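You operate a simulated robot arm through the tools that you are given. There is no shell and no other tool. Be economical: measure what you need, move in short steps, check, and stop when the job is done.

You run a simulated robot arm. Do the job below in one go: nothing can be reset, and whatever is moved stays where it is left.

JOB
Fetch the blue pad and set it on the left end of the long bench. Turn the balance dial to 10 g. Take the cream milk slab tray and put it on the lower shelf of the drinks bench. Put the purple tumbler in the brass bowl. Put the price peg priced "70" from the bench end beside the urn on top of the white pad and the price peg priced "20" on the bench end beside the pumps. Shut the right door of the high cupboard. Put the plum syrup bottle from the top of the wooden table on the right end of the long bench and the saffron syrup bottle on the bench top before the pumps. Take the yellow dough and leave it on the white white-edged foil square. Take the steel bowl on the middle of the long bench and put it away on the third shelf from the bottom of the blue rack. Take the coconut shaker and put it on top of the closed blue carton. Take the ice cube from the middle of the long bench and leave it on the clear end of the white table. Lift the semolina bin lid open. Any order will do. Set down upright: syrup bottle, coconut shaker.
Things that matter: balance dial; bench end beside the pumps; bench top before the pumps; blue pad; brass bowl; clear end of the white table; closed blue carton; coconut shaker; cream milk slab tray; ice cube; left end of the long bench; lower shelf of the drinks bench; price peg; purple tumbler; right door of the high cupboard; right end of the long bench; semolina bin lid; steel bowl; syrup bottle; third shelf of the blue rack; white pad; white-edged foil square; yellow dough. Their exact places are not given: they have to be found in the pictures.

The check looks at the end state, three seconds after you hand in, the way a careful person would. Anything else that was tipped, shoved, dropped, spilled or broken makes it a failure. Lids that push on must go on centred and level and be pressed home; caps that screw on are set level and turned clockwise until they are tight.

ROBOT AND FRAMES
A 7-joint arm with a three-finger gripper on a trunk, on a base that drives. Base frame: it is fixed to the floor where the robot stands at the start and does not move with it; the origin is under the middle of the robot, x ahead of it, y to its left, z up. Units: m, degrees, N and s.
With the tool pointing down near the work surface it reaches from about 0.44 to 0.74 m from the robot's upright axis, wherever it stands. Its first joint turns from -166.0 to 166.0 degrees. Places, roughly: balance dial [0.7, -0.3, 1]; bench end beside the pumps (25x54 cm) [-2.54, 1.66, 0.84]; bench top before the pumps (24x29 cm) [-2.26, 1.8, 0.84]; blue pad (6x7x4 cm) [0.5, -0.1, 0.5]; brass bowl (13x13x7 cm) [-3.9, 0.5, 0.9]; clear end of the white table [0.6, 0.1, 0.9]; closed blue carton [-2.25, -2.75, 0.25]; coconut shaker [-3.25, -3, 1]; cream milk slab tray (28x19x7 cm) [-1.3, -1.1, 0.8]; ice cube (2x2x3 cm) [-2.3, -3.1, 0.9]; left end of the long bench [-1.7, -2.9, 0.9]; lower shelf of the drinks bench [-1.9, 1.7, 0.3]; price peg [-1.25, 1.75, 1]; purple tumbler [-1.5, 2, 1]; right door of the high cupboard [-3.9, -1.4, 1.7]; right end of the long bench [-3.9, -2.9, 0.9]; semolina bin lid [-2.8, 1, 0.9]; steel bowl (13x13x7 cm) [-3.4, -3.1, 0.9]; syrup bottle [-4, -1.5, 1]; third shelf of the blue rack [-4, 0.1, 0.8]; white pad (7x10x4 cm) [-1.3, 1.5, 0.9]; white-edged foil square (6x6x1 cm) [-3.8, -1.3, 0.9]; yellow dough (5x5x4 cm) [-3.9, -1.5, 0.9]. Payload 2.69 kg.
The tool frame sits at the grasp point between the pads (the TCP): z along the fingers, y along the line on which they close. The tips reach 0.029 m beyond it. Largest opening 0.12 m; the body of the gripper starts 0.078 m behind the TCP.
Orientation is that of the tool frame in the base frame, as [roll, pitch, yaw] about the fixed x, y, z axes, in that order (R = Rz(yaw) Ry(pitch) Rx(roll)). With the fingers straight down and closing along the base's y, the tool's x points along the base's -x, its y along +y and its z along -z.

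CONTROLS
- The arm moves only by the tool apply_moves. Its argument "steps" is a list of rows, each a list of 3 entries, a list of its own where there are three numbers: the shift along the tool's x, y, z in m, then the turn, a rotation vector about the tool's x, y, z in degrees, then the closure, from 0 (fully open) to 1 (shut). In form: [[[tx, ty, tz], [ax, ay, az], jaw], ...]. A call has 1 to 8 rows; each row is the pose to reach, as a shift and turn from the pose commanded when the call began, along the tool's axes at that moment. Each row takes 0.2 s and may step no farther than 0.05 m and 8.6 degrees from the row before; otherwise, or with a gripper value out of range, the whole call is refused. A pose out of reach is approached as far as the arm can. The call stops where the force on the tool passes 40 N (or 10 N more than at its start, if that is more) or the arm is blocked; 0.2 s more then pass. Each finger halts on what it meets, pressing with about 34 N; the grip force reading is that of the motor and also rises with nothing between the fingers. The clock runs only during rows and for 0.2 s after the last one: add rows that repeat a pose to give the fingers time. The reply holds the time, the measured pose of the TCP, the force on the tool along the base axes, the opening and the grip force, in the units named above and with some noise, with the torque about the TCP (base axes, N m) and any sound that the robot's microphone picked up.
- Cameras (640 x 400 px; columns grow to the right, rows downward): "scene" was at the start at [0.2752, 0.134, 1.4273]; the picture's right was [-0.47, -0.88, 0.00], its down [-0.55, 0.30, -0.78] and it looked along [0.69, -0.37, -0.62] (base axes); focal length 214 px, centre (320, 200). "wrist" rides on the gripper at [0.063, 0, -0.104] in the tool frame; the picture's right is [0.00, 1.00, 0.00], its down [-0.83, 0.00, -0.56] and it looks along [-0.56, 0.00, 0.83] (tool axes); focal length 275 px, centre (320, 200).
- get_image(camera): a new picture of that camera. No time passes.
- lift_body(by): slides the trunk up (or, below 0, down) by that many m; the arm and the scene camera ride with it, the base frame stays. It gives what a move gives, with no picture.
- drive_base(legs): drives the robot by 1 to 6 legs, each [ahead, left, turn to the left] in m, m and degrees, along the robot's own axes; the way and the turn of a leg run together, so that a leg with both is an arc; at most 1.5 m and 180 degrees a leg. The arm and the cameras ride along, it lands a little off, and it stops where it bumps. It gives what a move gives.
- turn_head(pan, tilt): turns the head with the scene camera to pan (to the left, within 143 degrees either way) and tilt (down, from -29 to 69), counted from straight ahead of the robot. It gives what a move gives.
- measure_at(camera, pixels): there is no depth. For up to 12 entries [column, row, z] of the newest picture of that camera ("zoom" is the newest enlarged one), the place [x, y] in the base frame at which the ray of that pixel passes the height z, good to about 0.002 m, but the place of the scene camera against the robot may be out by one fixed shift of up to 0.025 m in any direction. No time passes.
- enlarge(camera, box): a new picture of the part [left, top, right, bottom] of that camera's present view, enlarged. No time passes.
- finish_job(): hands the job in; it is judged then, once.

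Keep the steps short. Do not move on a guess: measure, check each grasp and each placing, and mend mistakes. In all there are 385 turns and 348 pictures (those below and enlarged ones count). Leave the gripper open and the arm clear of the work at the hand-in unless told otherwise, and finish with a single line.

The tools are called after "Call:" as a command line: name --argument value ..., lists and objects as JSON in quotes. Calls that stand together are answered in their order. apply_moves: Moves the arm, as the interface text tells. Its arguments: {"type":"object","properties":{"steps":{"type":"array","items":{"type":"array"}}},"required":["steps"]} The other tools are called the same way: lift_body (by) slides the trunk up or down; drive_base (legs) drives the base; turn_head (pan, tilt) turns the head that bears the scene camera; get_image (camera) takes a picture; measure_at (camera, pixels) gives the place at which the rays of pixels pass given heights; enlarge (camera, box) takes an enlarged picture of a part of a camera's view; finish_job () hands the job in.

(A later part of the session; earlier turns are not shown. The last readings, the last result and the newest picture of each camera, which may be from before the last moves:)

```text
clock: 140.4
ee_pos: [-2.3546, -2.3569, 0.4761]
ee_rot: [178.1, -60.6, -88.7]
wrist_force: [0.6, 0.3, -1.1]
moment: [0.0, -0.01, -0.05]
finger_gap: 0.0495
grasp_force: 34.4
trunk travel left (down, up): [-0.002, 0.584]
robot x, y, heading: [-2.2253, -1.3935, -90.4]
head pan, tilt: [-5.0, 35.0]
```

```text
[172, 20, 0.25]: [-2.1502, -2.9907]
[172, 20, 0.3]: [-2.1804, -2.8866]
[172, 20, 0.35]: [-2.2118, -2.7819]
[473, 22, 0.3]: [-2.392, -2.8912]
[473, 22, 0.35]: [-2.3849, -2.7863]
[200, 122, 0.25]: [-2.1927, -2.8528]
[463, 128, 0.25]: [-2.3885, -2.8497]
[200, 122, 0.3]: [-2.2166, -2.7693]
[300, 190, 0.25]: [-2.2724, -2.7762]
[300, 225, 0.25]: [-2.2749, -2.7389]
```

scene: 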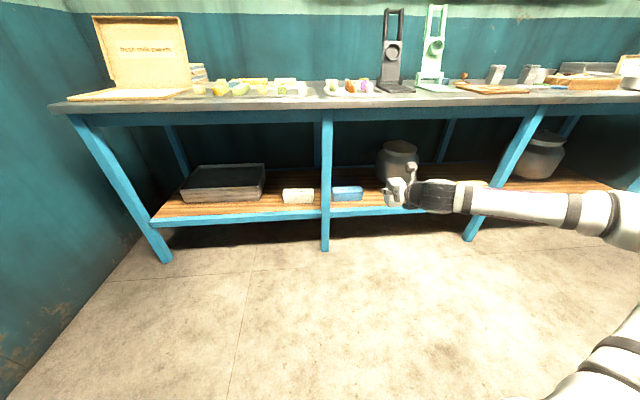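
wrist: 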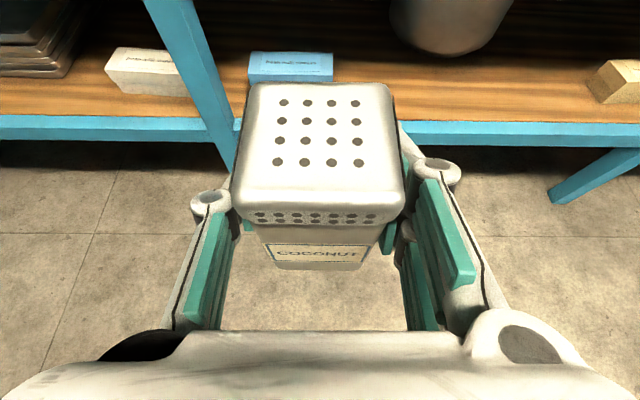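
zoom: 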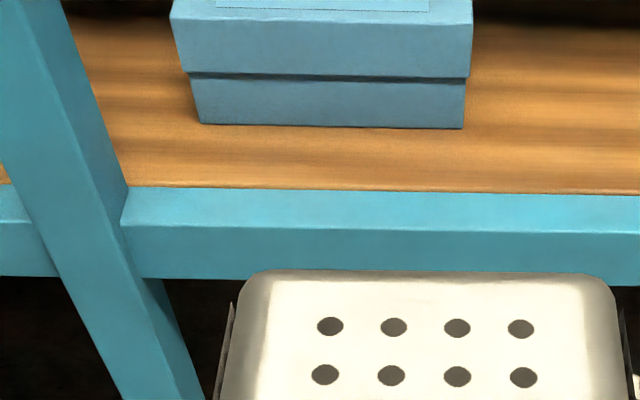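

Carton top ≈ z 0.36, centre ≈ (-2.30,-2.797). Drive in under the bench with the shaker above the carton level.

Call:
drive_base --legs '[[0, 0.055, -1.0], [0.36, 0, 0]]'

Call:
get_image --camera "wrist"

Call:
get_image --camera "scene"

```text
clock: 143.2
ee_pos: [-2.3302, -2.7106, 0.4767]
ee_rot: [178.1, -60.7, -89.9]
wrist_force: [-0.2, 0.1, -1.8]
moment: [0.0, 0.01, 0.0]
finger_gap: 0.0495
grasp_force: 33.9
trunk travel left (down, up): [-0.002, 0.584]
robot x, y, heading: [-2.1791, -1.7476, -91.4]
head pan, tilt: [-5.0, 35.0]
```

```text
281 pictures are left
```

wrist: 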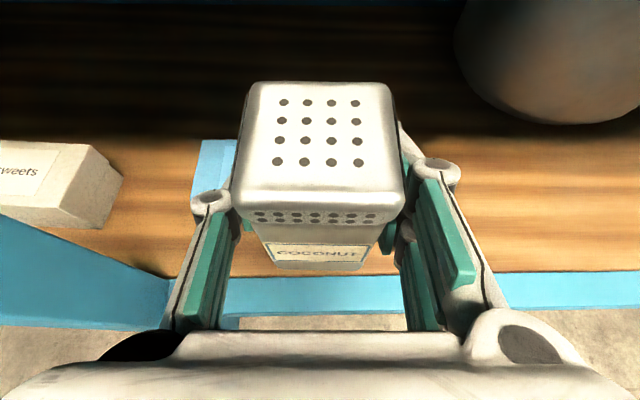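

```text
280 pictures are left
```

scene: 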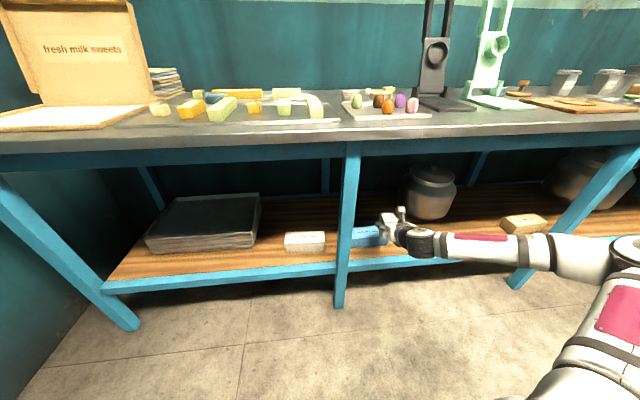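

Call:
measure_at --camera "wrist" --pixels '[[202, 140, 0.36], [193, 193, 0.36], [202, 140, 0.35], [236, 140, 0.36], [165, 275, 0.36]]'

```text
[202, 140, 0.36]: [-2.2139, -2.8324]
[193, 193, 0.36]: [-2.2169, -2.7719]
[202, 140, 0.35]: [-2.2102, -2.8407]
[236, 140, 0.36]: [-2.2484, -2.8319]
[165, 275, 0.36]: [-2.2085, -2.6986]
```

Call:
apply_moves --steps '[[[0.02, -0.014, 0.036], [0, 0, 0], 1], [[0.041, -0.014, 0.0733], [0, 0, 0], 1], [[0.015, -0.014, 0.088], [0, 0, 0], 1], [[0.002, -0.014, 0.0953], [0, 0, 0], 1]]'

Call:
get_image --camera "wrist"

```text
clock: 144.2
ee_pos: [-2.3181, -2.7927, 0.4328]
ee_rot: [178.2, -60.7, -89.8]
wrist_force: [-0.1, 1.0, -1.6]
moment: [0.0, -0.01, -0.01]
finger_gap: 0.0496
grasp_force: 34.1
trunk travel left (down, up): [-0.002, 0.584]
robot x, y, heading: [-2.1818, -1.7484, -91.3]
head pan, tilt: [-5.0, 35.0]
```

```text
279 pictures are left
```

wrist: 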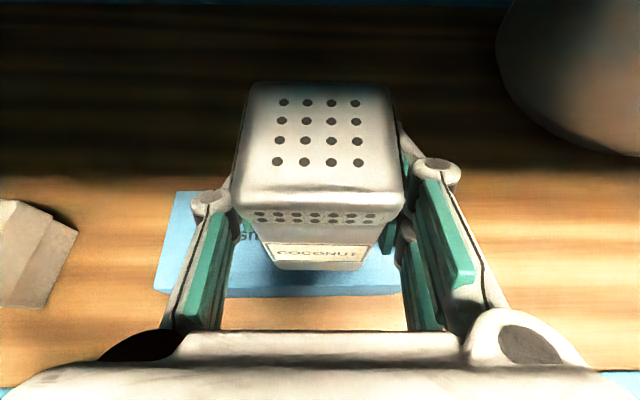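

Shaker hangs over the carton. Lower in small steps to contact.

Call:
apply_moves --steps '[[[-0.0087, 0, 0.0049], [0, 0, 0], 1], [[-0.0131, 0, 0.0073], [0, 0, 0], 1], [[-0.0157, 0, 0.0088], [0, 0, 0], 1], [[-0.0183, 0, 0.0103], [0, 0, 0], 1], [[-0.0209, 0, 0.0117], [0, 0, 0], 1], [[-0.0235, 0, 0.0132], [0, 0, 0], 1]]'

Call:
get_image --camera "wrist"

```text
clock: 145.6
ee_pos: [-2.3195, -2.7975, 0.4084]
ee_rot: [177.9, -61.0, -89.8]
wrist_force: [0.4, -2.2, 24.5]
moment: [-0.64, -0.57, 0.04]
finger_gap: 0.05
grasp_force: 33.7
trunk travel left (down, up): [-0.002, 0.584]
robot x, y, heading: [-2.1846, -1.7446, -91.5]
head pan, tilt: [-5.0, 35.0]
```

```text
278 pictures are left
```

wrist: 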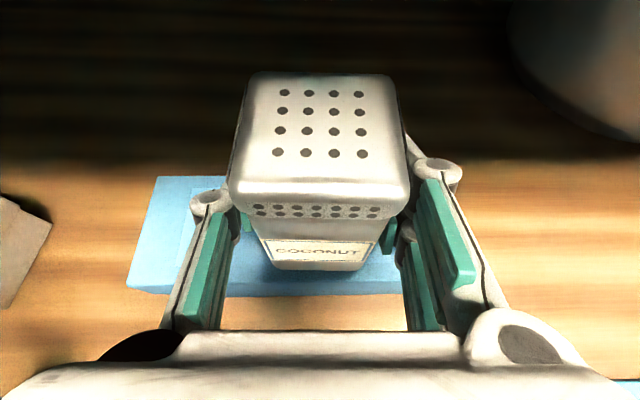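

Contact. Relieve by 3 mm, then open and check.

Call:
apply_moves --steps '[[[0.003, 0, -0.0017], [0, 0, 0], 1], [[0.003, 0, -0.0017], [0, 0, 0], 0.4], [[0.003, 0, -0.0017], [0, 0, 0], 0.33], [[0.003, 0, -0.0017], [0, 0, 0], 0.33]]'

Call:
get_image --camera "wrist"

```text
clock: 146.6
ee_pos: [-2.3187, -2.7939, 0.4084]
ee_rot: [178.2, -60.6, -89.9]
wrist_force: [0.6, 1.4, 0.2]
moment: [0.05, -0.03, 0.02]
finger_gap: 0.0805
grasp_force: 0.1
trunk travel left (down, up): [-0.002, 0.584]
robot x, y, heading: [-2.1864, -1.7462, -91.4]
head pan, tilt: [-5.0, 35.0]
```

```text
277 pictures are left
```

wrist: 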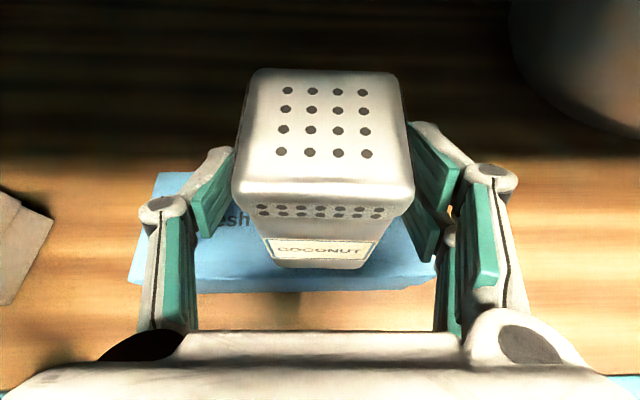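

Call:
apply_moves --steps '[[[0.0, 0, -0.03], [0, 0, 0], 0.3], [[0.0, 0, -0.07], [0, 0, 0], 0.3], [[0.0, 0, -0.11], [0, 0, 0], 0.3], [[0.0, 0, -0.13], [0, 0, 0], 0.3]]'

Call:
get_image --camera "wrist"

```text
clock: 147.6
ee_pos: [-2.3125, -2.6803, 0.4721]
ee_rot: [178.1, -60.8, -89.9]
wrist_force: [-0.4, 0.4, -0.3]
moment: [-0.01, 0.0, 0.01]
finger_gap: 0.0839
grasp_force: 0.1
trunk travel left (down, up): [-0.002, 0.584]
robot x, y, heading: [-2.1834, -1.747, -91.5]
head pan, tilt: [-5.0, 35.0]
```

```text
276 pictures are left
```

wrist: 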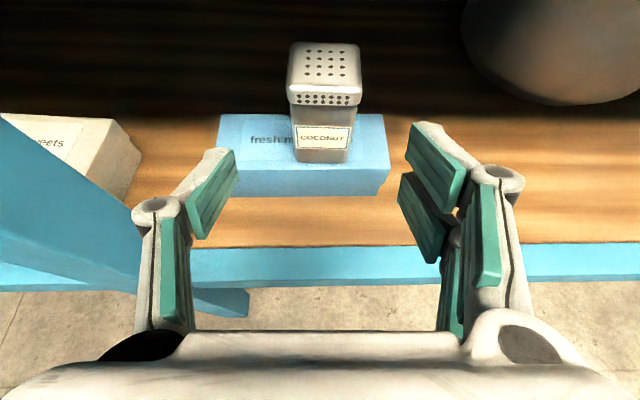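

Shaker stands upright on the carton. Retreat, rise, and go to the steel bowl.

Call:
drive_base --legs '[[-0.3, 0, 1.0]]'

Call:
lift_body --by 0.4

Call:
lift_body --by 0.18

Call:
drive_base --legs '[[0, -1.05, 0]]'

Call:
turn_head --pan -20 --tilt 40

Call:
get_image --camera "scene"

Call:
get_image --camera "wrist"

```text
clock: 149.7
ee_pos: [-2.2927, -2.3784, 0.4732]
ee_rot: [178.2, -60.7, -89.0]
wrist_force: [1.1, -0.2, -0.7]
moment: [0.03, -0.04, -0.01]
finger_gap: 0.084
grasp_force: 0.1
trunk travel left (down, up): [-0.002, 0.584]
robot x, y, heading: [-2.1768, -1.4464, -90.4]
head pan, tilt: [-5.0, 35.0]
```

```text
clock: 153.5
ee_pos: [-2.2928, -2.3797, 0.8728]
ee_rot: [178.3, -60.7, -89.0]
wrist_force: [0.2, 0.6, 0.4]
moment: [-0.01, -0.01, 0.0]
finger_gap: 0.084
grasp_force: 0.0
trunk travel left (down, up): [-0.402, 0.184]
robot x, y, heading: [-2.1755, -1.4468, -90.6]
head pan, tilt: [-5.0, 35.0]
```

```text
clock: 155.5
ee_pos: [-2.2935, -2.3789, 1.0525]
ee_rot: [178.1, -60.7, -89.0]
wrist_force: [-0.9, 0.2, -0.6]
moment: [0.0, 0.0, 0.01]
finger_gap: 0.084
grasp_force: 0.0
trunk travel left (down, up): [-0.582, 0.004]
robot x, y, heading: [-2.1755, -1.4471, -90.6]
head pan, tilt: [-5.0, 35.0]
```

```text
clock: 160.8
ee_pos: [-3.3349, -2.3604, 1.0513]
ee_rot: [178.2, -60.7, -90.0]
wrist_force: [0.2, 0.2, 0.4]
moment: [-0.04, -0.02, -0.01]
finger_gap: 0.0841
grasp_force: 0.2
trunk travel left (down, up): [-0.582, 0.004]
robot x, y, heading: [-3.2047, -1.4263, -91.4]
head pan, tilt: [-5.0, 35.0]
```

```text
clock: 161.6
ee_pos: [-3.3363, -2.3615, 1.0522]
ee_rot: [178.1, -60.7, -89.8]
wrist_force: [0.0, 0.2, -1.0]
moment: [-0.06, -0.01, -0.02]
finger_gap: 0.0838
grasp_force: 0.0
trunk travel left (down, up): [-0.582, 0.004]
robot x, y, heading: [-3.2076, -1.427, -91.5]
head pan, tilt: [-20.0, 40.0]
```

```text
275 pictures are left
```

scene: 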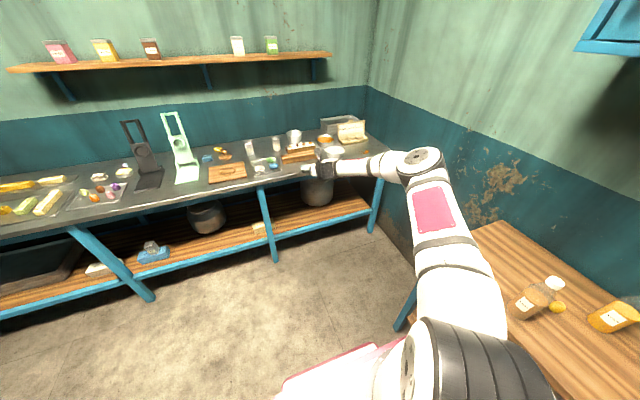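

```text
274 pictures are left
```

wrist: 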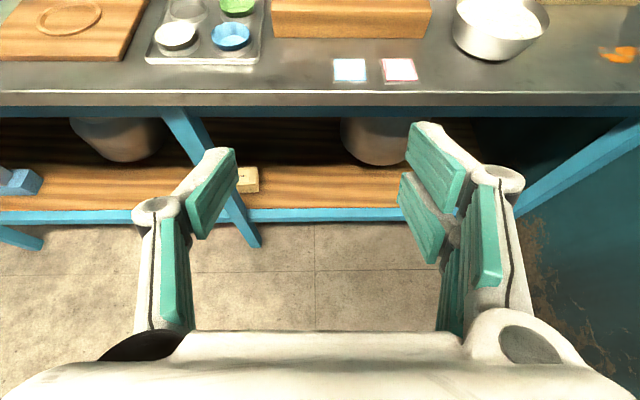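

Call:
apply_moves --steps '[[[0.04, 0, -0.022], [0, 0, 0], 0.2], [[0.08, 0, -0.045], [0, 0, 0], 0.2], [[0.105, 0, -0.059], [0, 0, 0], 0.2]]'

Call:
drive_base --legs '[[0.5, 0, 1]]'

Call:
get_image --camera "wrist"

```text
clock: 162.4
ee_pos: [-3.3319, -2.361, 1.1731]
ee_rot: [178.0, -60.7, -89.8]
wrist_force: [-0.4, 0.2, 0.2]
moment: [0.01, 0.02, 0.02]
finger_gap: 0.0961
grasp_force: 0.1
trunk travel left (down, up): [-0.582, 0.004]
robot x, y, heading: [-3.2042, -1.429, -91.4]
head pan, tilt: [-20.0, 40.0]
```

```text
clock: 165.3
ee_pos: [-3.3332, -2.8586, 1.1732]
ee_rot: [178.3, -60.8, -89.3]
wrist_force: [0.2, -0.3, -0.5]
moment: [-0.04, 0.03, -0.02]
finger_gap: 0.0961
grasp_force: 0.1
trunk travel left (down, up): [-0.582, 0.004]
robot x, y, heading: [-3.2141, -1.9209, -90.7]
head pan, tilt: [-20.0, 40.0]
```

```text
273 pictures are left
```

wrist: 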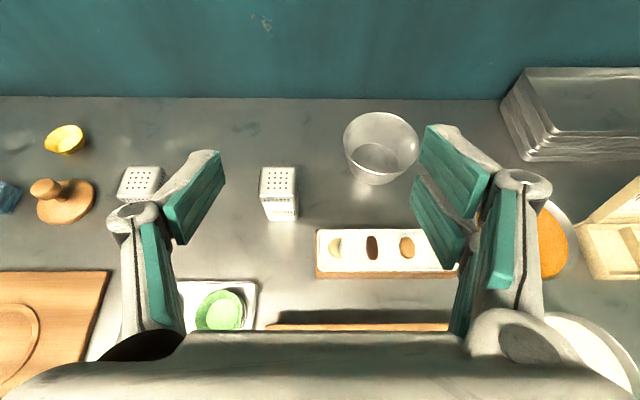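

Call:
measure_at --camera "wrist" --pixels '[[344, 147, 0.93], [418, 147, 0.93], [380, 112, 0.93], [380, 176, 0.93], [378, 185, 0.86], [298, 218, 0.86], [500, 160, 0.86], [318, 232, 0.88], [320, 250, 0.92]]'

Call:
enlarge --camera "wrist" --box '[300, 90, 460, 200]'

```text
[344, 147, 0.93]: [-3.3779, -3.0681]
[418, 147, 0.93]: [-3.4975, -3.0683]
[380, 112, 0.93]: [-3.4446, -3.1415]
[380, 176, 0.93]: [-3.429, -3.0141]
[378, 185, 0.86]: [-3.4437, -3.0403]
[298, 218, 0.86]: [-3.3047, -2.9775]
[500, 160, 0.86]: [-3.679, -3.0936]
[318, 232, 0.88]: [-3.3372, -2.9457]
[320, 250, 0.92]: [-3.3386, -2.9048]
```

```text
3.64 times, centred on (380, 145) of wrist
```

zoom: 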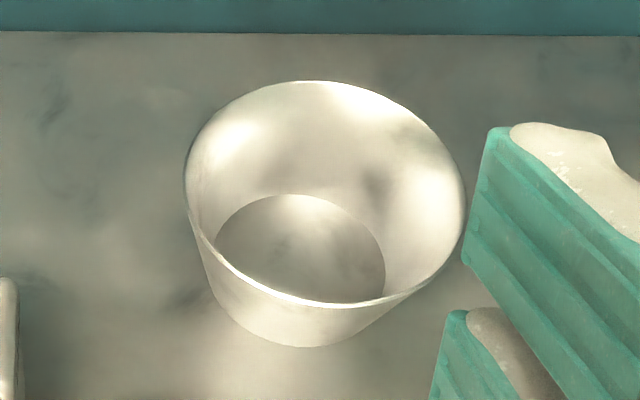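

Bowl rim ≈12 cm at z 0.93, centre ≈ (-3.438,-3.08). I will straddle its lower taper from the front with a steeper tilt. First tilt and shift right.

Call:
apply_moves --steps '[[[0, 0, 0], [0, -6, 0], 0], [[0, 0, 0], [0, -11.5, 0], 0]]'

Call:
drive_base --legs '[[0, -0.1, -0.6]]'

Call:
get_image --camera "wrist"

```text
clock: 165.9
ee_pos: [-3.3344, -2.8579, 1.1726]
ee_rot: [178.6, -49.1, -89.8]
wrist_force: [0.2, -0.2, 0.5]
moment: [0.03, 0.01, 0.0]
finger_gap: 0.1202
grasp_force: 0.1
trunk travel left (down, up): [-0.582, 0.004]
robot x, y, heading: [-3.2181, -1.9214, -90.9]
head pan, tilt: [-20.0, 40.0]
```

```text
clock: 167.1
ee_pos: [-3.4457, -2.8548, 1.1728]
ee_rot: [178.6, -49.1, -90.6]
wrist_force: [0.8, -1.0, -0.1]
moment: [-0.03, 0.01, -0.02]
finger_gap: 0.12
grasp_force: 0.1
trunk travel left (down, up): [-0.582, 0.004]
robot x, y, heading: [-3.3165, -1.9202, -91.7]
head pan, tilt: [-20.0, 40.0]
```

```text
271 pictures are left
```

wrist: 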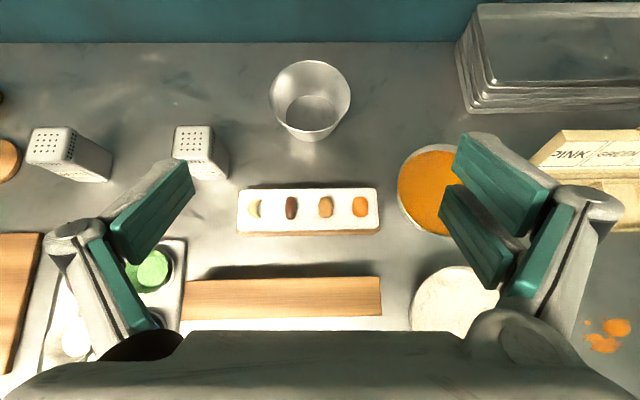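

Call:
measure_at --camera "wrist" --pixels '[[269, 92, 0.93], [350, 92, 0.93], [309, 60, 0.93], [309, 124, 0.93], [300, 141, 0.86], [228, 178, 0.86], [238, 231, 0.87], [378, 190, 0.91], [460, 110, 0.86]]'

```text
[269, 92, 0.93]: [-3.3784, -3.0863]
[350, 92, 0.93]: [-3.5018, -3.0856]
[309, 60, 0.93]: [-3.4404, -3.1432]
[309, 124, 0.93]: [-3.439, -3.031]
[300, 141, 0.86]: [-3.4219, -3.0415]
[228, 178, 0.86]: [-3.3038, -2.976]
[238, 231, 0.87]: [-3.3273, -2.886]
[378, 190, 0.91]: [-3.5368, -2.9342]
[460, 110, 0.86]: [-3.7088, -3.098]
```

Call:
drive_base --legs '[[0.17, 0, 0.6]]'

Call:
lift_body --by -0.16

Call:
get_image --camera "wrist"

```text
clock: 168.5
ee_pos: [-3.4428, -3.0252, 1.1718]
ee_rot: [178.7, -49.2, -90.2]
wrist_force: [0.4, 0.6, -0.3]
moment: [0.0, 0.02, 0.01]
finger_gap: 0.1198
grasp_force: 0.0
trunk travel left (down, up): [-0.582, 0.004]
robot x, y, heading: [-3.3211, -2.0893, -91.1]
head pan, tilt: [-20.0, 40.0]
```

```text
clock: 170.4
ee_pos: [-3.4425, -3.0243, 1.0129]
ee_rot: [178.6, -49.2, -90.1]
wrist_force: [-0.1, -0.1, 1.0]
moment: [0.0, 0.0, 0.02]
finger_gap: 0.1201
grasp_force: 0.0
trunk travel left (down, up): [-0.422, 0.164]
robot x, y, heading: [-3.3187, -2.0909, -91.0]
head pan, tilt: [-20.0, 40.0]
```

```text
270 pictures are left
```

wrist: 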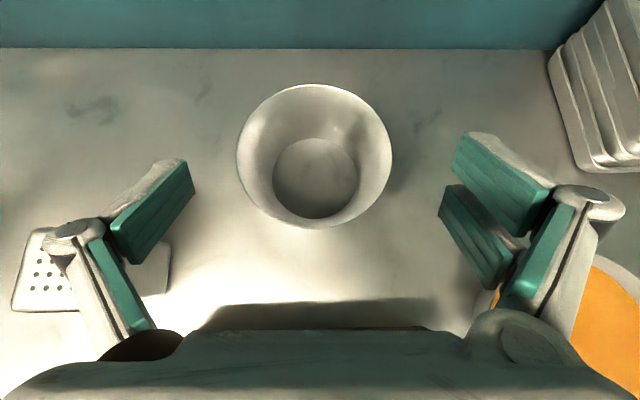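

Call:
measure_at --camera "wrist" --pixels '[[490, 310, 0.92], [560, 262, 0.92], [237, 155, 0.93], [393, 155, 0.93], [315, 84, 0.93], [315, 226, 0.93], [165, 290, 0.86], [430, 330, 0.9]]'

```text
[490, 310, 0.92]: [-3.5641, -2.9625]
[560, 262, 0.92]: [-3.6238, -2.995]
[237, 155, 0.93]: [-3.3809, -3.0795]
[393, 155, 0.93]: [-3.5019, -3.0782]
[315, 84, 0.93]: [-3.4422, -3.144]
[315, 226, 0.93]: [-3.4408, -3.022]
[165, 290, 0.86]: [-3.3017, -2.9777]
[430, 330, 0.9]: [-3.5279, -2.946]
```

Call:
lift_body --by -0.08

Call:
apply_moves --steps '[[[0, 0, 0.02], [0, 0, 0], 0], [[0, 0, 0.04], [0, 0, 0], 0], [[0.002, 0, 0.06], [0, 0, 0], 0]]'

Call:
get_image --camera "wrist"

```text
clock: 171.5
ee_pos: [-3.4426, -3.0252, 0.9327]
ee_rot: [178.6, -49.3, -89.9]
wrist_force: [-1.0, 0.3, 0.0]
moment: [-0.02, -0.02, 0.02]
finger_gap: 0.1199
grasp_force: 0.2
trunk travel left (down, up): [-0.342, 0.244]
robot x, y, heading: [-3.3203, -2.0921, -91.3]
head pan, tilt: [-20.0, 40.0]
```

```text
clock: 172.3
ee_pos: [-3.4427, -3.0728, 0.8943]
ee_rot: [178.7, -49.1, -90.2]
wrist_force: [0.5, -0.2, 0.0]
moment: [0.03, -0.02, -0.05]
finger_gap: 0.1198
grasp_force: 0.0
trunk travel left (down, up): [-0.342, 0.244]
robot x, y, heading: [-3.324, -2.0942, -91.4]
head pan, tilt: [-20.0, 40.0]
```

```text
269 pictures are left
```

wrist: 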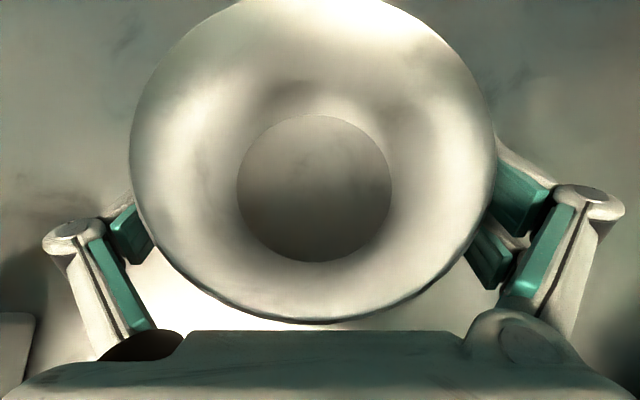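

Fingers straddle the bowl under the rim without contact. Close and lift.

Call:
apply_moves --steps '[[[0, 0, 0], [0, 0, 0], 0.15], [[0, 0, 0], [0, 0, 0], 0.3], [[0, 0, 0], [0, 0, 0], 0.5], [[0, 0, 0], [0, 0, 0], 0.5]]'

Call:
get_image --camera "wrist"

```text
clock: 173.3
ee_pos: [-3.443, -3.0736, 0.8948]
ee_rot: [178.7, -49.2, -90.2]
wrist_force: [1.7, 0.7, 2.3]
moment: [-0.03, -0.22, 0.02]
finger_gap: 0.1169
grasp_force: 33.6
trunk travel left (down, up): [-0.342, 0.244]
robot x, y, heading: [-3.3185, -2.0896, -91.3]
head pan, tilt: [-20.0, 40.0]
```

```text
268 pictures are left
```

wrist: 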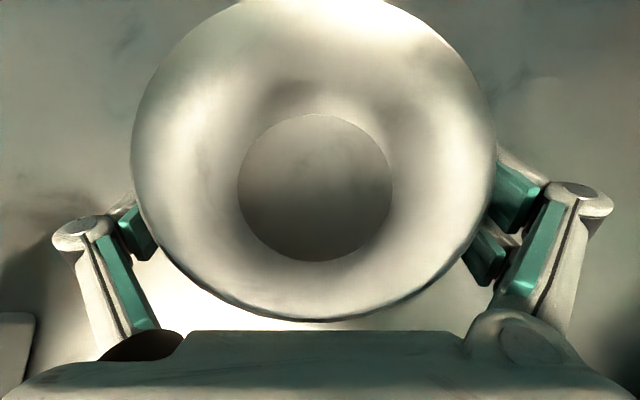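

Call:
apply_moves --steps '[[[0.0075, 0, -0.0065], [0, 0, 0], 0.6], [[0.0226, 0, -0.0196], [0, 0, 0], 0.6], [[0.03, 0, -0.026], [0, 0, 0], 0.6]]'

Call:
get_image --camera "wrist"

```text
clock: 174.1
ee_pos: [-3.443, -3.0732, 0.9325]
ee_rot: [178.6, -49.2, -90.1]
wrist_force: [-0.4, -0.6, -1.1]
moment: [0.02, 0.0, 0.02]
finger_gap: 0.1165
grasp_force: 34.0
trunk travel left (down, up): [-0.342, 0.244]
robot x, y, heading: [-3.3216, -2.0937, -91.1]
head pan, tilt: [-20.0, 40.0]
```

```text
267 pictures are left
```

wrist: 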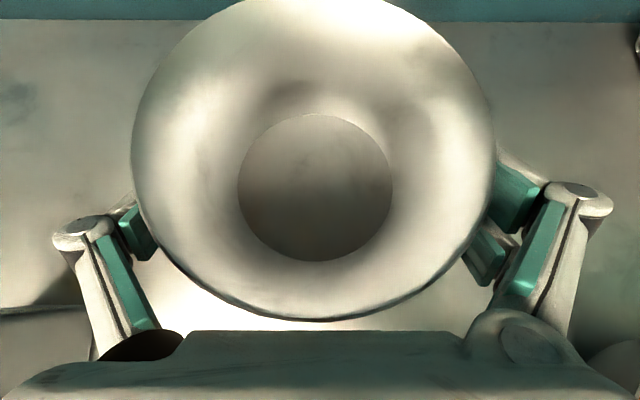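

Bowl held. Raise, back off and turn to face the blue rack.

Call:
lift_body --by 0.15

Call:
drive_base --legs '[[-0.9, 0, 0], [-1.0, 0.9, 0], [0, 0, -88]]'

Call:
turn_head --pan 0 --tilt 25

Call:
get_image --camera "scene"

Call:
get_image --camera "wrist"

```text
clock: 175.9
ee_pos: [-3.4437, -3.0727, 1.0827]
ee_rot: [178.6, -49.3, -90.2]
wrist_force: [0.2, 0.2, -1.1]
moment: [0.02, 0.04, 0.0]
finger_gap: 0.1168
grasp_force: 33.7
trunk travel left (down, up): [-0.492, 0.094]
robot x, y, heading: [-3.3183, -2.0886, -91.3]
head pan, tilt: [-20.0, 40.0]
```

```text
clock: 190.7
ee_pos: [-3.3522, -0.0744, 1.0852]
ee_rot: [178.6, -49.2, 178.6]
wrist_force: [-0.2, -0.4, -0.8]
moment: [0.01, -0.01, 0.03]
finger_gap: 0.1158
grasp_force: 33.7
trunk travel left (down, up): [-0.492, 0.094]
robot x, y, heading: [-2.3746, -0.2199, 177.3]
head pan, tilt: [-20.0, 40.0]
```

```text
clock: 191.5
ee_pos: [-3.3524, -0.074, 1.0844]
ee_rot: [178.5, -49.2, 178.5]
wrist_force: [-0.6, 1.0, -0.8]
moment: [-0.01, -0.02, 0.01]
finger_gap: 0.1156
grasp_force: 33.8
trunk travel left (down, up): [-0.492, 0.094]
robot x, y, heading: [-2.374, -0.2218, 177.2]
head pan, tilt: [0.0, 25.0]
```

```text
266 pictures are left
```

scene: 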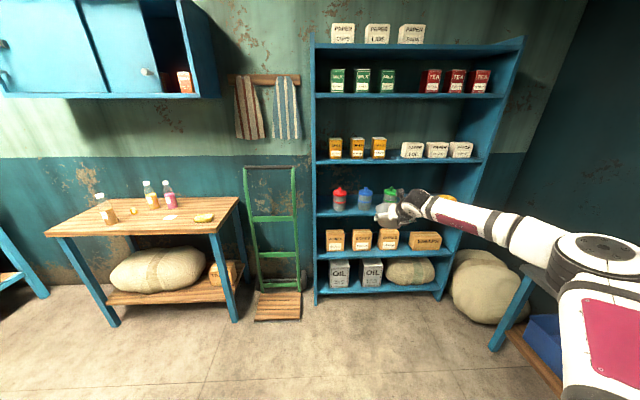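

```text
265 pictures are left
```

wrist: 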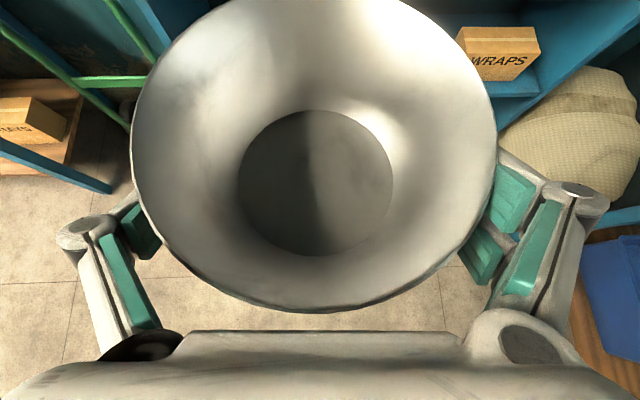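

Call:
measure_at --camera "scene" --pixels '[[317, 214, 0.8], [390, 214, 0.8], [340, 210, 0.8], [365, 208, 0.8], [391, 205, 0.8], [470, 200, 0.8], [317, 162, 1.05], [470, 160, 1.05]]'

Call:
enlarge --camera "scene" --box '[310, 130, 500, 260]'

```text
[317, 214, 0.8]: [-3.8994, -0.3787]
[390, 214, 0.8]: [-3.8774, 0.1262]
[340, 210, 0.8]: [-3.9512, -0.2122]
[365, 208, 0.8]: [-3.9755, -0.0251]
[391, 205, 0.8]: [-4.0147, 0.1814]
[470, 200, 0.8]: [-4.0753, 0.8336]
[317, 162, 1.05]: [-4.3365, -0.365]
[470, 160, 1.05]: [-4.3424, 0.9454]
```

```text
3.08 times, centred on (405, 195) of scene
```

zoom: 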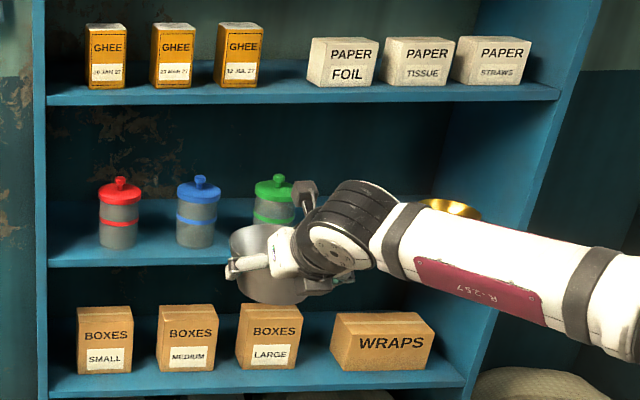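

Free spot on the third shelf is between the green canister (y≈0.17) and the brass bowl (y≈0.5). Shift right 0.4 m, lower, and look with the wrist.

Call:
drive_base --legs '[[0, -0.4, 1.5], [0.2, 0, 0]]'

Call:
get_image --camera "wrist"

Call:
get_image --camera "scene"

```text
clock: 195.2
ee_pos: [-3.5451, 0.2997, 1.084]
ee_rot: [178.7, -49.1, -180.0]
wrist_force: [-0.2, -0.6, -1.3]
moment: [0.01, -0.02, -0.02]
finger_gap: 0.1154
grasp_force: 33.7
trunk travel left (down, up): [-0.492, 0.094]
robot x, y, heading: [-2.5629, 0.1807, 179.0]
head pan, tilt: [0.0, 25.0]
```

```text
263 pictures are left
```

wrist: 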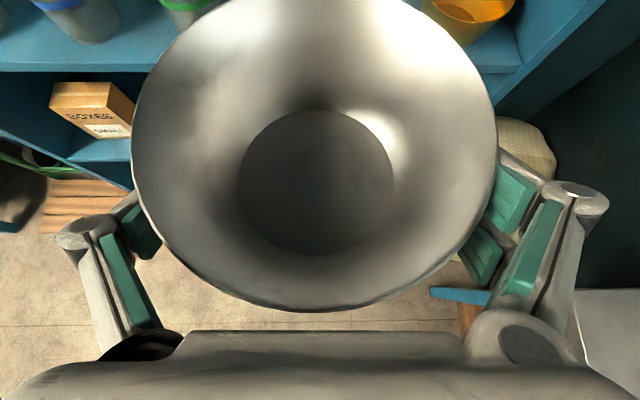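

```text
262 pictures are left
```

scene: 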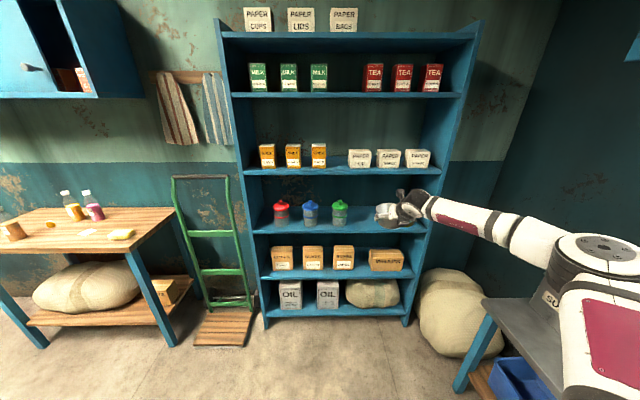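

Call:
enlarge --camera "wrist" --box '[40, 0, 300, 100]'

Call:
measure_at --camera "wrist" --pixels '[[60, 70, 0.8], [60, 70, 0.76], [510, 70, 0.8], [430, 8, 0.87], [475, 48, 0.8], [465, 20, 0.87], [205, 15, 0.85]]'

Call:
measure_at --camera "scene" --pixels '[[282, 227, 0.8], [311, 227, 0.8], [339, 225, 0.8], [339, 225, 0.85], [300, 234, 0.8]]'

```text
2.46 times, centred on (170, 50) of wrist
```

zoom: 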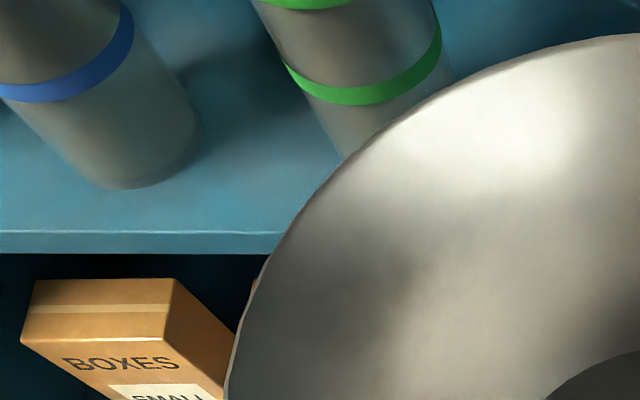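

```text
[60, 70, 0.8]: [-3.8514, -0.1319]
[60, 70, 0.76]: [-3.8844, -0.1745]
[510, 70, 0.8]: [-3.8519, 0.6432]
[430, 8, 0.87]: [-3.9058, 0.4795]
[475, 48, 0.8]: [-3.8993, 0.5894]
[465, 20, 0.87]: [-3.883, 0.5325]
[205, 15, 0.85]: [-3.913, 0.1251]
```

```text
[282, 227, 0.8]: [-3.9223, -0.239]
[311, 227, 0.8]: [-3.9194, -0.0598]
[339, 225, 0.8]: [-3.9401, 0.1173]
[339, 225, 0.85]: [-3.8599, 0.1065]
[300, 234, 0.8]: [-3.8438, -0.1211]
```

Target bowl centre ≈ (-3.945, 0.325). Lower to just above shelf height, then advance.

Call:
lift_body --by -0.2

Call:
drive_base --legs '[[0.12, -0.025, 0]]'

Call:
get_image --camera "wrist"

Call:
get_image --camera "scene"

```text
clock: 197.4
ee_pos: [-3.546, 0.3001, 0.8848]
ee_rot: [178.7, -49.2, -180.0]
wrist_force: [0.1, -0.2, -1.0]
moment: [0.01, 0.0, 0.01]
finger_gap: 0.1155
grasp_force: 34.3
trunk travel left (down, up): [-0.292, 0.294]
robot x, y, heading: [-2.5615, 0.1829, 178.7]
head pan, tilt: [0.0, 25.0]
```

```text
clock: 198.6
ee_pos: [-3.6646, 0.3284, 0.885]
ee_rot: [178.6, -49.2, 179.8]
wrist_force: [-0.2, -0.4, -0.8]
moment: [0.01, -0.01, 0.01]
finger_gap: 0.1152
grasp_force: 33.5
trunk travel left (down, up): [-0.292, 0.294]
robot x, y, heading: [-2.685, 0.2073, 179.0]
head pan, tilt: [0.0, 25.0]
```

```text
260 pictures are left
```

wrist: 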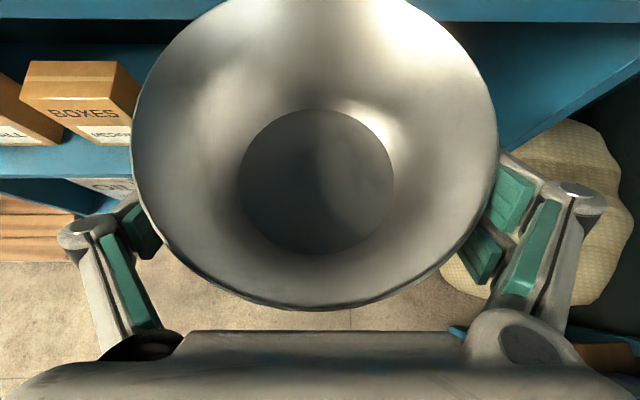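

```text
259 pictures are left
```

scene: 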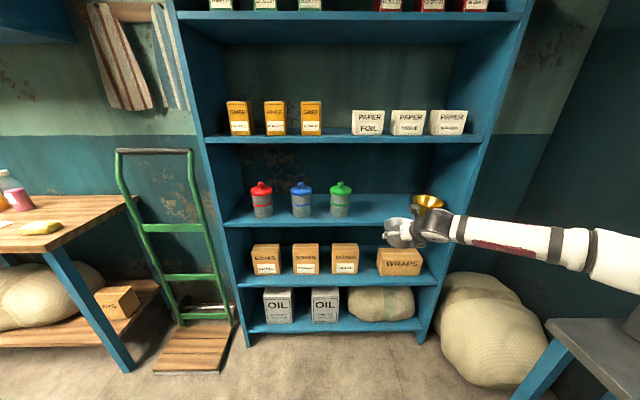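

Call:
measure_at --camera "wrist" --pixels '[[100, 18, 0.8], [100, 18, 0.78], [100, 18, 0.76], [100, 18, 0.74]]'

Call:
measure_at --camera "scene" --pixels '[[300, 226, 0.8], [300, 219, 0.8], [300, 219, 0.78], [340, 213, 0.8], [428, 200, 0.85]]'

Call:
enlarge --camera "wrist" --box '[0, 0, 200, 60]'

```text
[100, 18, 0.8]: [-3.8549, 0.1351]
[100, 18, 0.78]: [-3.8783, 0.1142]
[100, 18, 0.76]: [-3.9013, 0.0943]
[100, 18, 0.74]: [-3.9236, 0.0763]
```

```text
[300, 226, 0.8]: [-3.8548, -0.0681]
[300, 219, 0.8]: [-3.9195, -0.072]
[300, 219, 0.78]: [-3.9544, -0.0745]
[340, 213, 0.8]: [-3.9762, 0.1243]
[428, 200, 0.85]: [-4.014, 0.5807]
```

```text
3.20 times, centred on (100, 30) of wrist
```

zoom: 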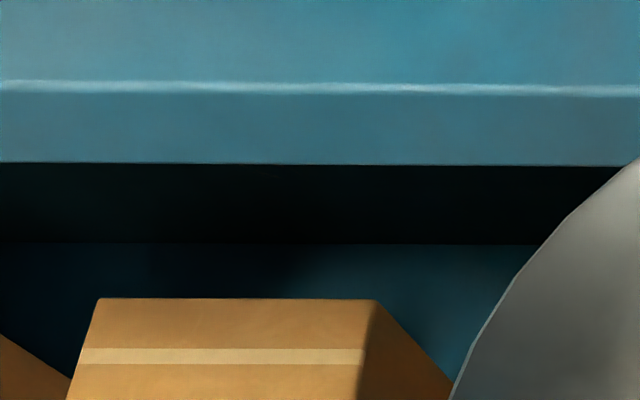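

Call:
measure_at --camera "zoom" --pixels '[[300, 90, 0.8], [300, 90, 0.82], [300, 90, 0.84], [300, 163, 0.8]]'

```text
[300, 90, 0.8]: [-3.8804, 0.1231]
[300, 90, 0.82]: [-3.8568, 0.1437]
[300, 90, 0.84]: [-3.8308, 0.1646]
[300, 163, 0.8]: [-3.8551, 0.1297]
```

Shelf top may be nearer 0.83; enter 3 cm higher, then lower to contact.

Call:
lift_body --by 0.035

Call:
drive_base --legs '[[0.2, 0, 0]]'

Call:
get_image --camera "wrist"

Call:
get_image --camera "scene"

```text
clock: 199.4
ee_pos: [-3.6661, 0.3286, 0.919]
ee_rot: [178.7, -49.3, 179.8]
wrist_force: [0.3, -0.8, -1.2]
moment: [-0.01, 0.0, -0.01]
finger_gap: 0.1152
grasp_force: 33.9
trunk travel left (down, up): [-0.327, 0.259]
robot x, y, heading: [-2.6858, 0.205, 179.2]
head pan, tilt: [0.0, 25.0]
```

```text
clock: 201.0
ee_pos: [-3.8639, 0.3323, 0.9197]
ee_rot: [178.7, -49.2, 179.9]
wrist_force: [-0.3, -0.9, -1.3]
moment: [0.02, 0.02, -0.01]
finger_gap: 0.1148
grasp_force: 33.8
trunk travel left (down, up): [-0.327, 0.259]
robot x, y, heading: [-2.8794, 0.2104, 178.7]
head pan, tilt: [0.0, 25.0]
```

```text
257 pictures are left
```

wrist: 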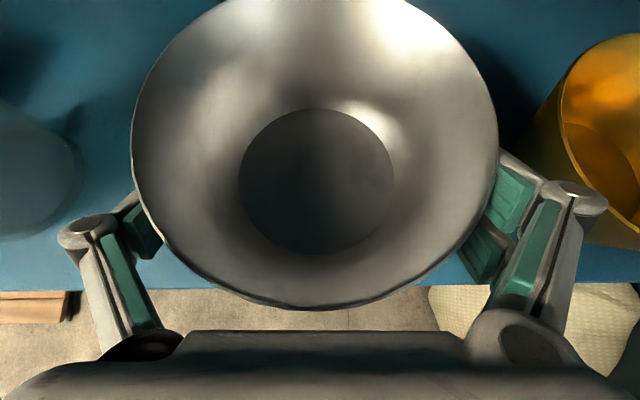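

```text
256 pictures are left
```

scene: 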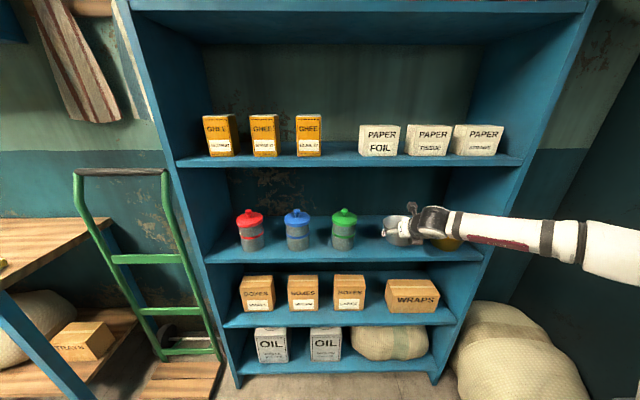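

Call:
measure_at --camera "wrist" --pixels '[[560, 110, 0.9], [560, 110, 0.88], [535, 130, 0.83], [75, 165, 0.83], [50, 230, 0.83], [300, 288, 0.82], [640, 35, 0.9]]'

```text
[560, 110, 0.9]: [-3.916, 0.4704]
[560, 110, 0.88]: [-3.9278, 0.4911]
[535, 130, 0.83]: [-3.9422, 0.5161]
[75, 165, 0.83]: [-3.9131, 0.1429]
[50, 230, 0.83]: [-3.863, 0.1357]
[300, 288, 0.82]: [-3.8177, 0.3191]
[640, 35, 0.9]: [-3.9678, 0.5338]
```

Shift 2 cm left to centre between canister and brass bowl, go forward 7 cm.

Call:
apply_moves --steps '[[[0, -0.02, 0], [0, 0, 0], 0.6], [[0.0229, -0.02, 0.0265], [0, 0, 0], 0.6], [[0.0457, -0.02, 0.053], [0, 0, 0], 0.6], [[0.0306, -0.02, 0.066], [0, 0, 0], 0.6]]'

Call:
get_image --camera "wrist"

```text
clock: 202.0
ee_pos: [-3.9343, 0.315, 0.8982]
ee_rot: [178.7, -49.1, 180.0]
wrist_force: [0.0, -0.4, -1.1]
moment: [-0.01, -0.02, -0.01]
finger_gap: 0.115
grasp_force: 34.0
trunk travel left (down, up): [-0.327, 0.259]
robot x, y, heading: [-2.8804, 0.2101, 178.8]
head pan, tilt: [0.0, 25.0]
```

```text
255 pictures are left
```

wrist: 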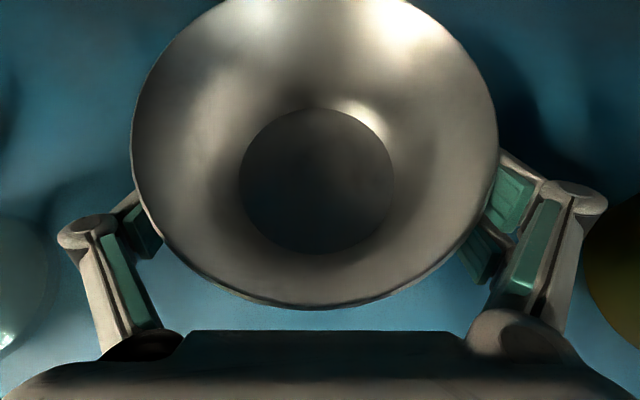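

Clear of both neighbours. Lower in small steps to contact.

Call:
apply_moves --steps '[[[-0.0076, 0, 0.0065], [0, 0, 0], 0.6], [[-0.0151, 0, 0.0131], [0, 0, 0], 0.6], [[-0.0189, 0, 0.0163], [0, 0, 0], 0.6], [[-0.0227, 0, 0.0196], [0, 0, 0], 0.6], [[-0.0265, 0, 0.0229], [0, 0, 0], 0.6], [[-0.0303, 0, 0.0261], [0, 0, 0], 0.6], [[-0.034, 0, 0.0294], [0, 0, 0], 0.6], [[-0.0378, 0, 0.0327], [0, 0, 0], 0.6]]'

```text
clock: 203.1
ee_pos: [-3.9366, 0.3165, 0.8769]
ee_rot: [178.0, -50.1, -179.5]
wrist_force: [0.6, 2.3, 8.9]
moment: [0.66, -0.06, -0.01]
finger_gap: 0.0993
grasp_force: 33.6
trunk travel left (down, up): [-0.327, 0.259]
robot x, y, heading: [-2.8825, 0.2108, 178.7]
head pan, tilt: [0.0, 25.0]
stopped in row 5: the force on the tool passed its limit at 45 N (the readings are from after the stop); the commanded pose is now the measured one
```

Call:
get_image --camera "wrist"

Call:
enlarge --camera "scene" --box '[320, 170, 520, 290]'

```text
254 pictures are left
```

wrist: 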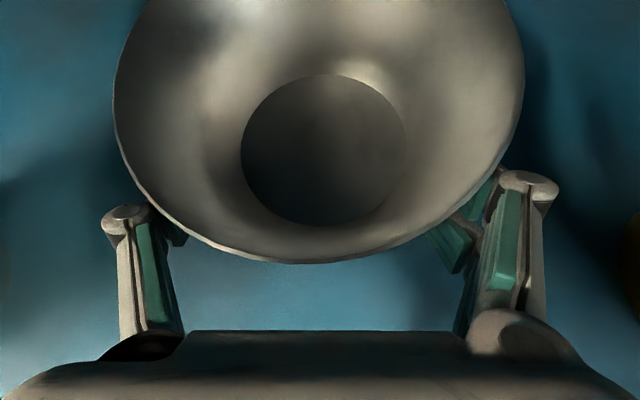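

```text
3.20 times, centred on (420, 230) of scene
```

zoom: 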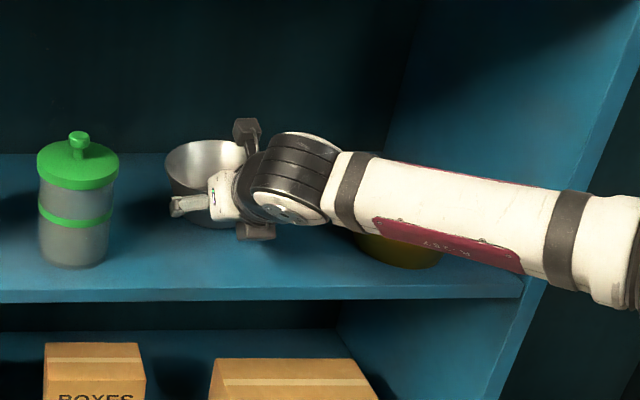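

Call:
apply_moves --steps '[[[0, 0, 0], [0, 0, 0], 0.1], [[0, 0, 0], [0, 0, 0], 0.0], [[0.004, 0, -0.01], [0, 0, 0], 0.0], [[0.01, 0, -0.04], [0, 0, 0], 0.0], [[0.02, 0, -0.08], [0, 0, 0], 0]]'

Call:
get_image --camera "wrist"

```text
clock: 204.3
ee_pos: [-3.8874, 0.3138, 0.9419]
ee_rot: [178.2, -49.8, -179.7]
wrist_force: [-0.2, 0.3, -0.2]
moment: [0.01, 0.03, -0.01]
finger_gap: 0.1201
grasp_force: 0.1
trunk travel left (down, up): [-0.327, 0.259]
robot x, y, heading: [-2.8829, 0.2092, 178.6]
head pan, tilt: [0.0, 25.0]
```

```text
252 pictures are left
```

wrist: 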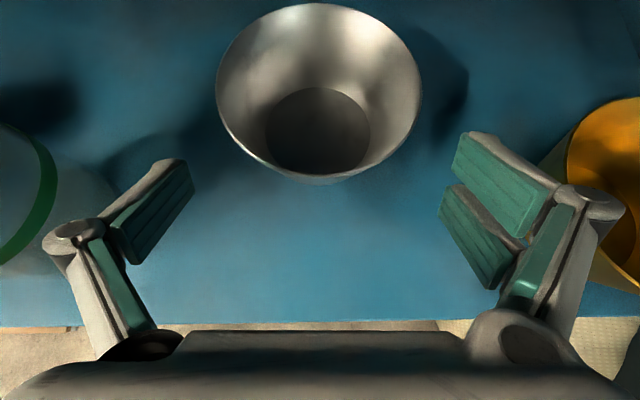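

Bowl stands on the shelf. Now back out and strafe left to the wooden table and high cupboard.

Call:
drive_base --legs '[[-0.45, 0, 0]]'

Call:
lift_body --by 0.2

Call:
drive_base --legs '[[0, 1.5, 1.0]]'

Call:
turn_head --pan 0 --tilt 15

Call:
get_image --camera "scene"

Call:
get_image --camera "wrist"

```text
clock: 207.0
ee_pos: [-3.4389, 0.2986, 0.9422]
ee_rot: [178.2, -49.8, -179.3]
wrist_force: [-0.1, -0.1, -0.4]
moment: [0.01, -0.01, -0.02]
finger_gap: 0.12
grasp_force: 0.1
trunk travel left (down, up): [-0.327, 0.259]
robot x, y, heading: [-2.4335, 0.2035, 179.6]
head pan, tilt: [0.0, 25.0]
```

```text
clock: 209.2
ee_pos: [-3.4393, 0.2984, 1.1424]
ee_rot: [178.2, -49.9, -179.1]
wrist_force: [0.8, -1.2, 0.5]
moment: [0.02, -0.02, 0.02]
finger_gap: 0.1201
grasp_force: 0.1
trunk travel left (down, up): [-0.527, 0.059]
robot x, y, heading: [-2.435, 0.2017, 179.5]
head pan, tilt: [0.0, 25.0]
```

```text
clock: 216.5
ee_pos: [-3.4465, -1.1858, 1.1427]
ee_rot: [178.1, -50.0, -178.5]
wrist_force: [-0.6, 0.1, -0.7]
moment: [-0.01, -0.01, -0.01]
finger_gap: 0.1201
grasp_force: 0.0
trunk travel left (down, up): [-0.527, 0.059]
robot x, y, heading: [-2.4408, -1.2719, -179.9]
head pan, tilt: [0.0, 25.0]
```

```text
clock: 217.2
ee_pos: [-3.4457, -1.185, 1.1419]
ee_rot: [178.2, -49.9, -178.4]
wrist_force: [0.0, -0.5, 0.5]
moment: [0.02, 0.0, -0.02]
finger_gap: 0.1198
grasp_force: 0.1
trunk travel left (down, up): [-0.527, 0.059]
robot x, y, heading: [-2.4374, -1.2669, -179.9]
head pan, tilt: [0.0, 15.0]
```

```text
251 pictures are left
```

scene: 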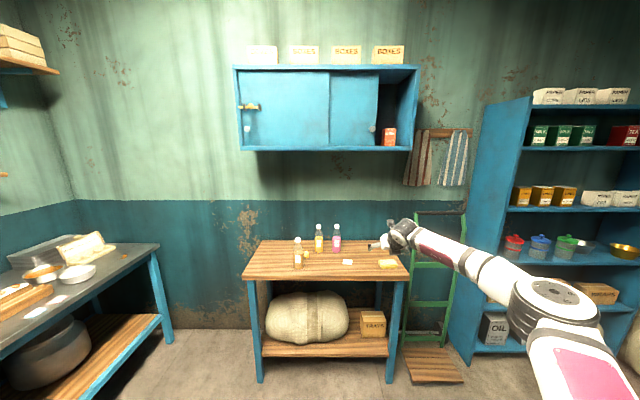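

```text
250 pictures are left
```

wrist: 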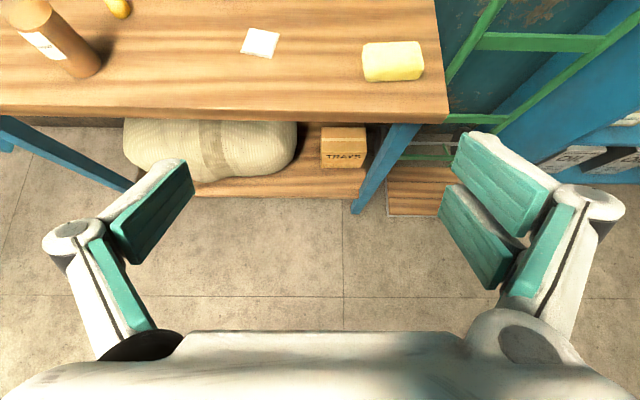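

Call:
enlarge --camera "scene" --box '[220, 50, 440, 170]'

Call:
enlarge --camera "scene" --box '[230, 215, 430, 295]'

```text
2.91 times, centred on (330, 110) of scene
```

zoom: 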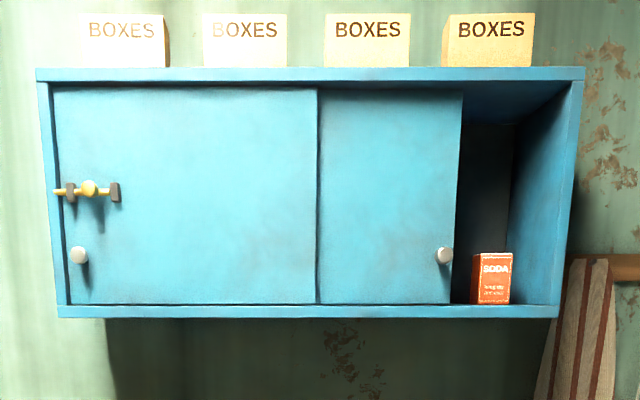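

```text
3.20 times, centred on (330, 255) of scene
```

zoom: 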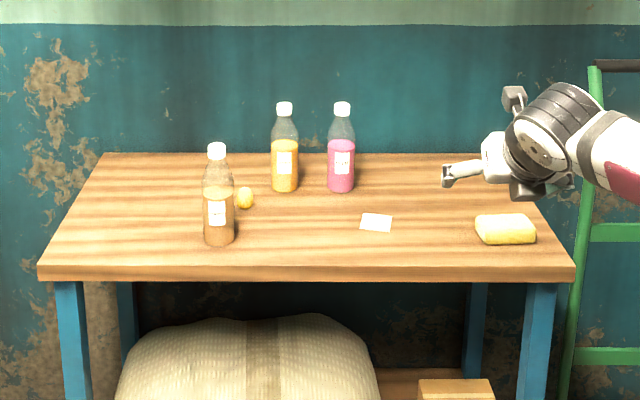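

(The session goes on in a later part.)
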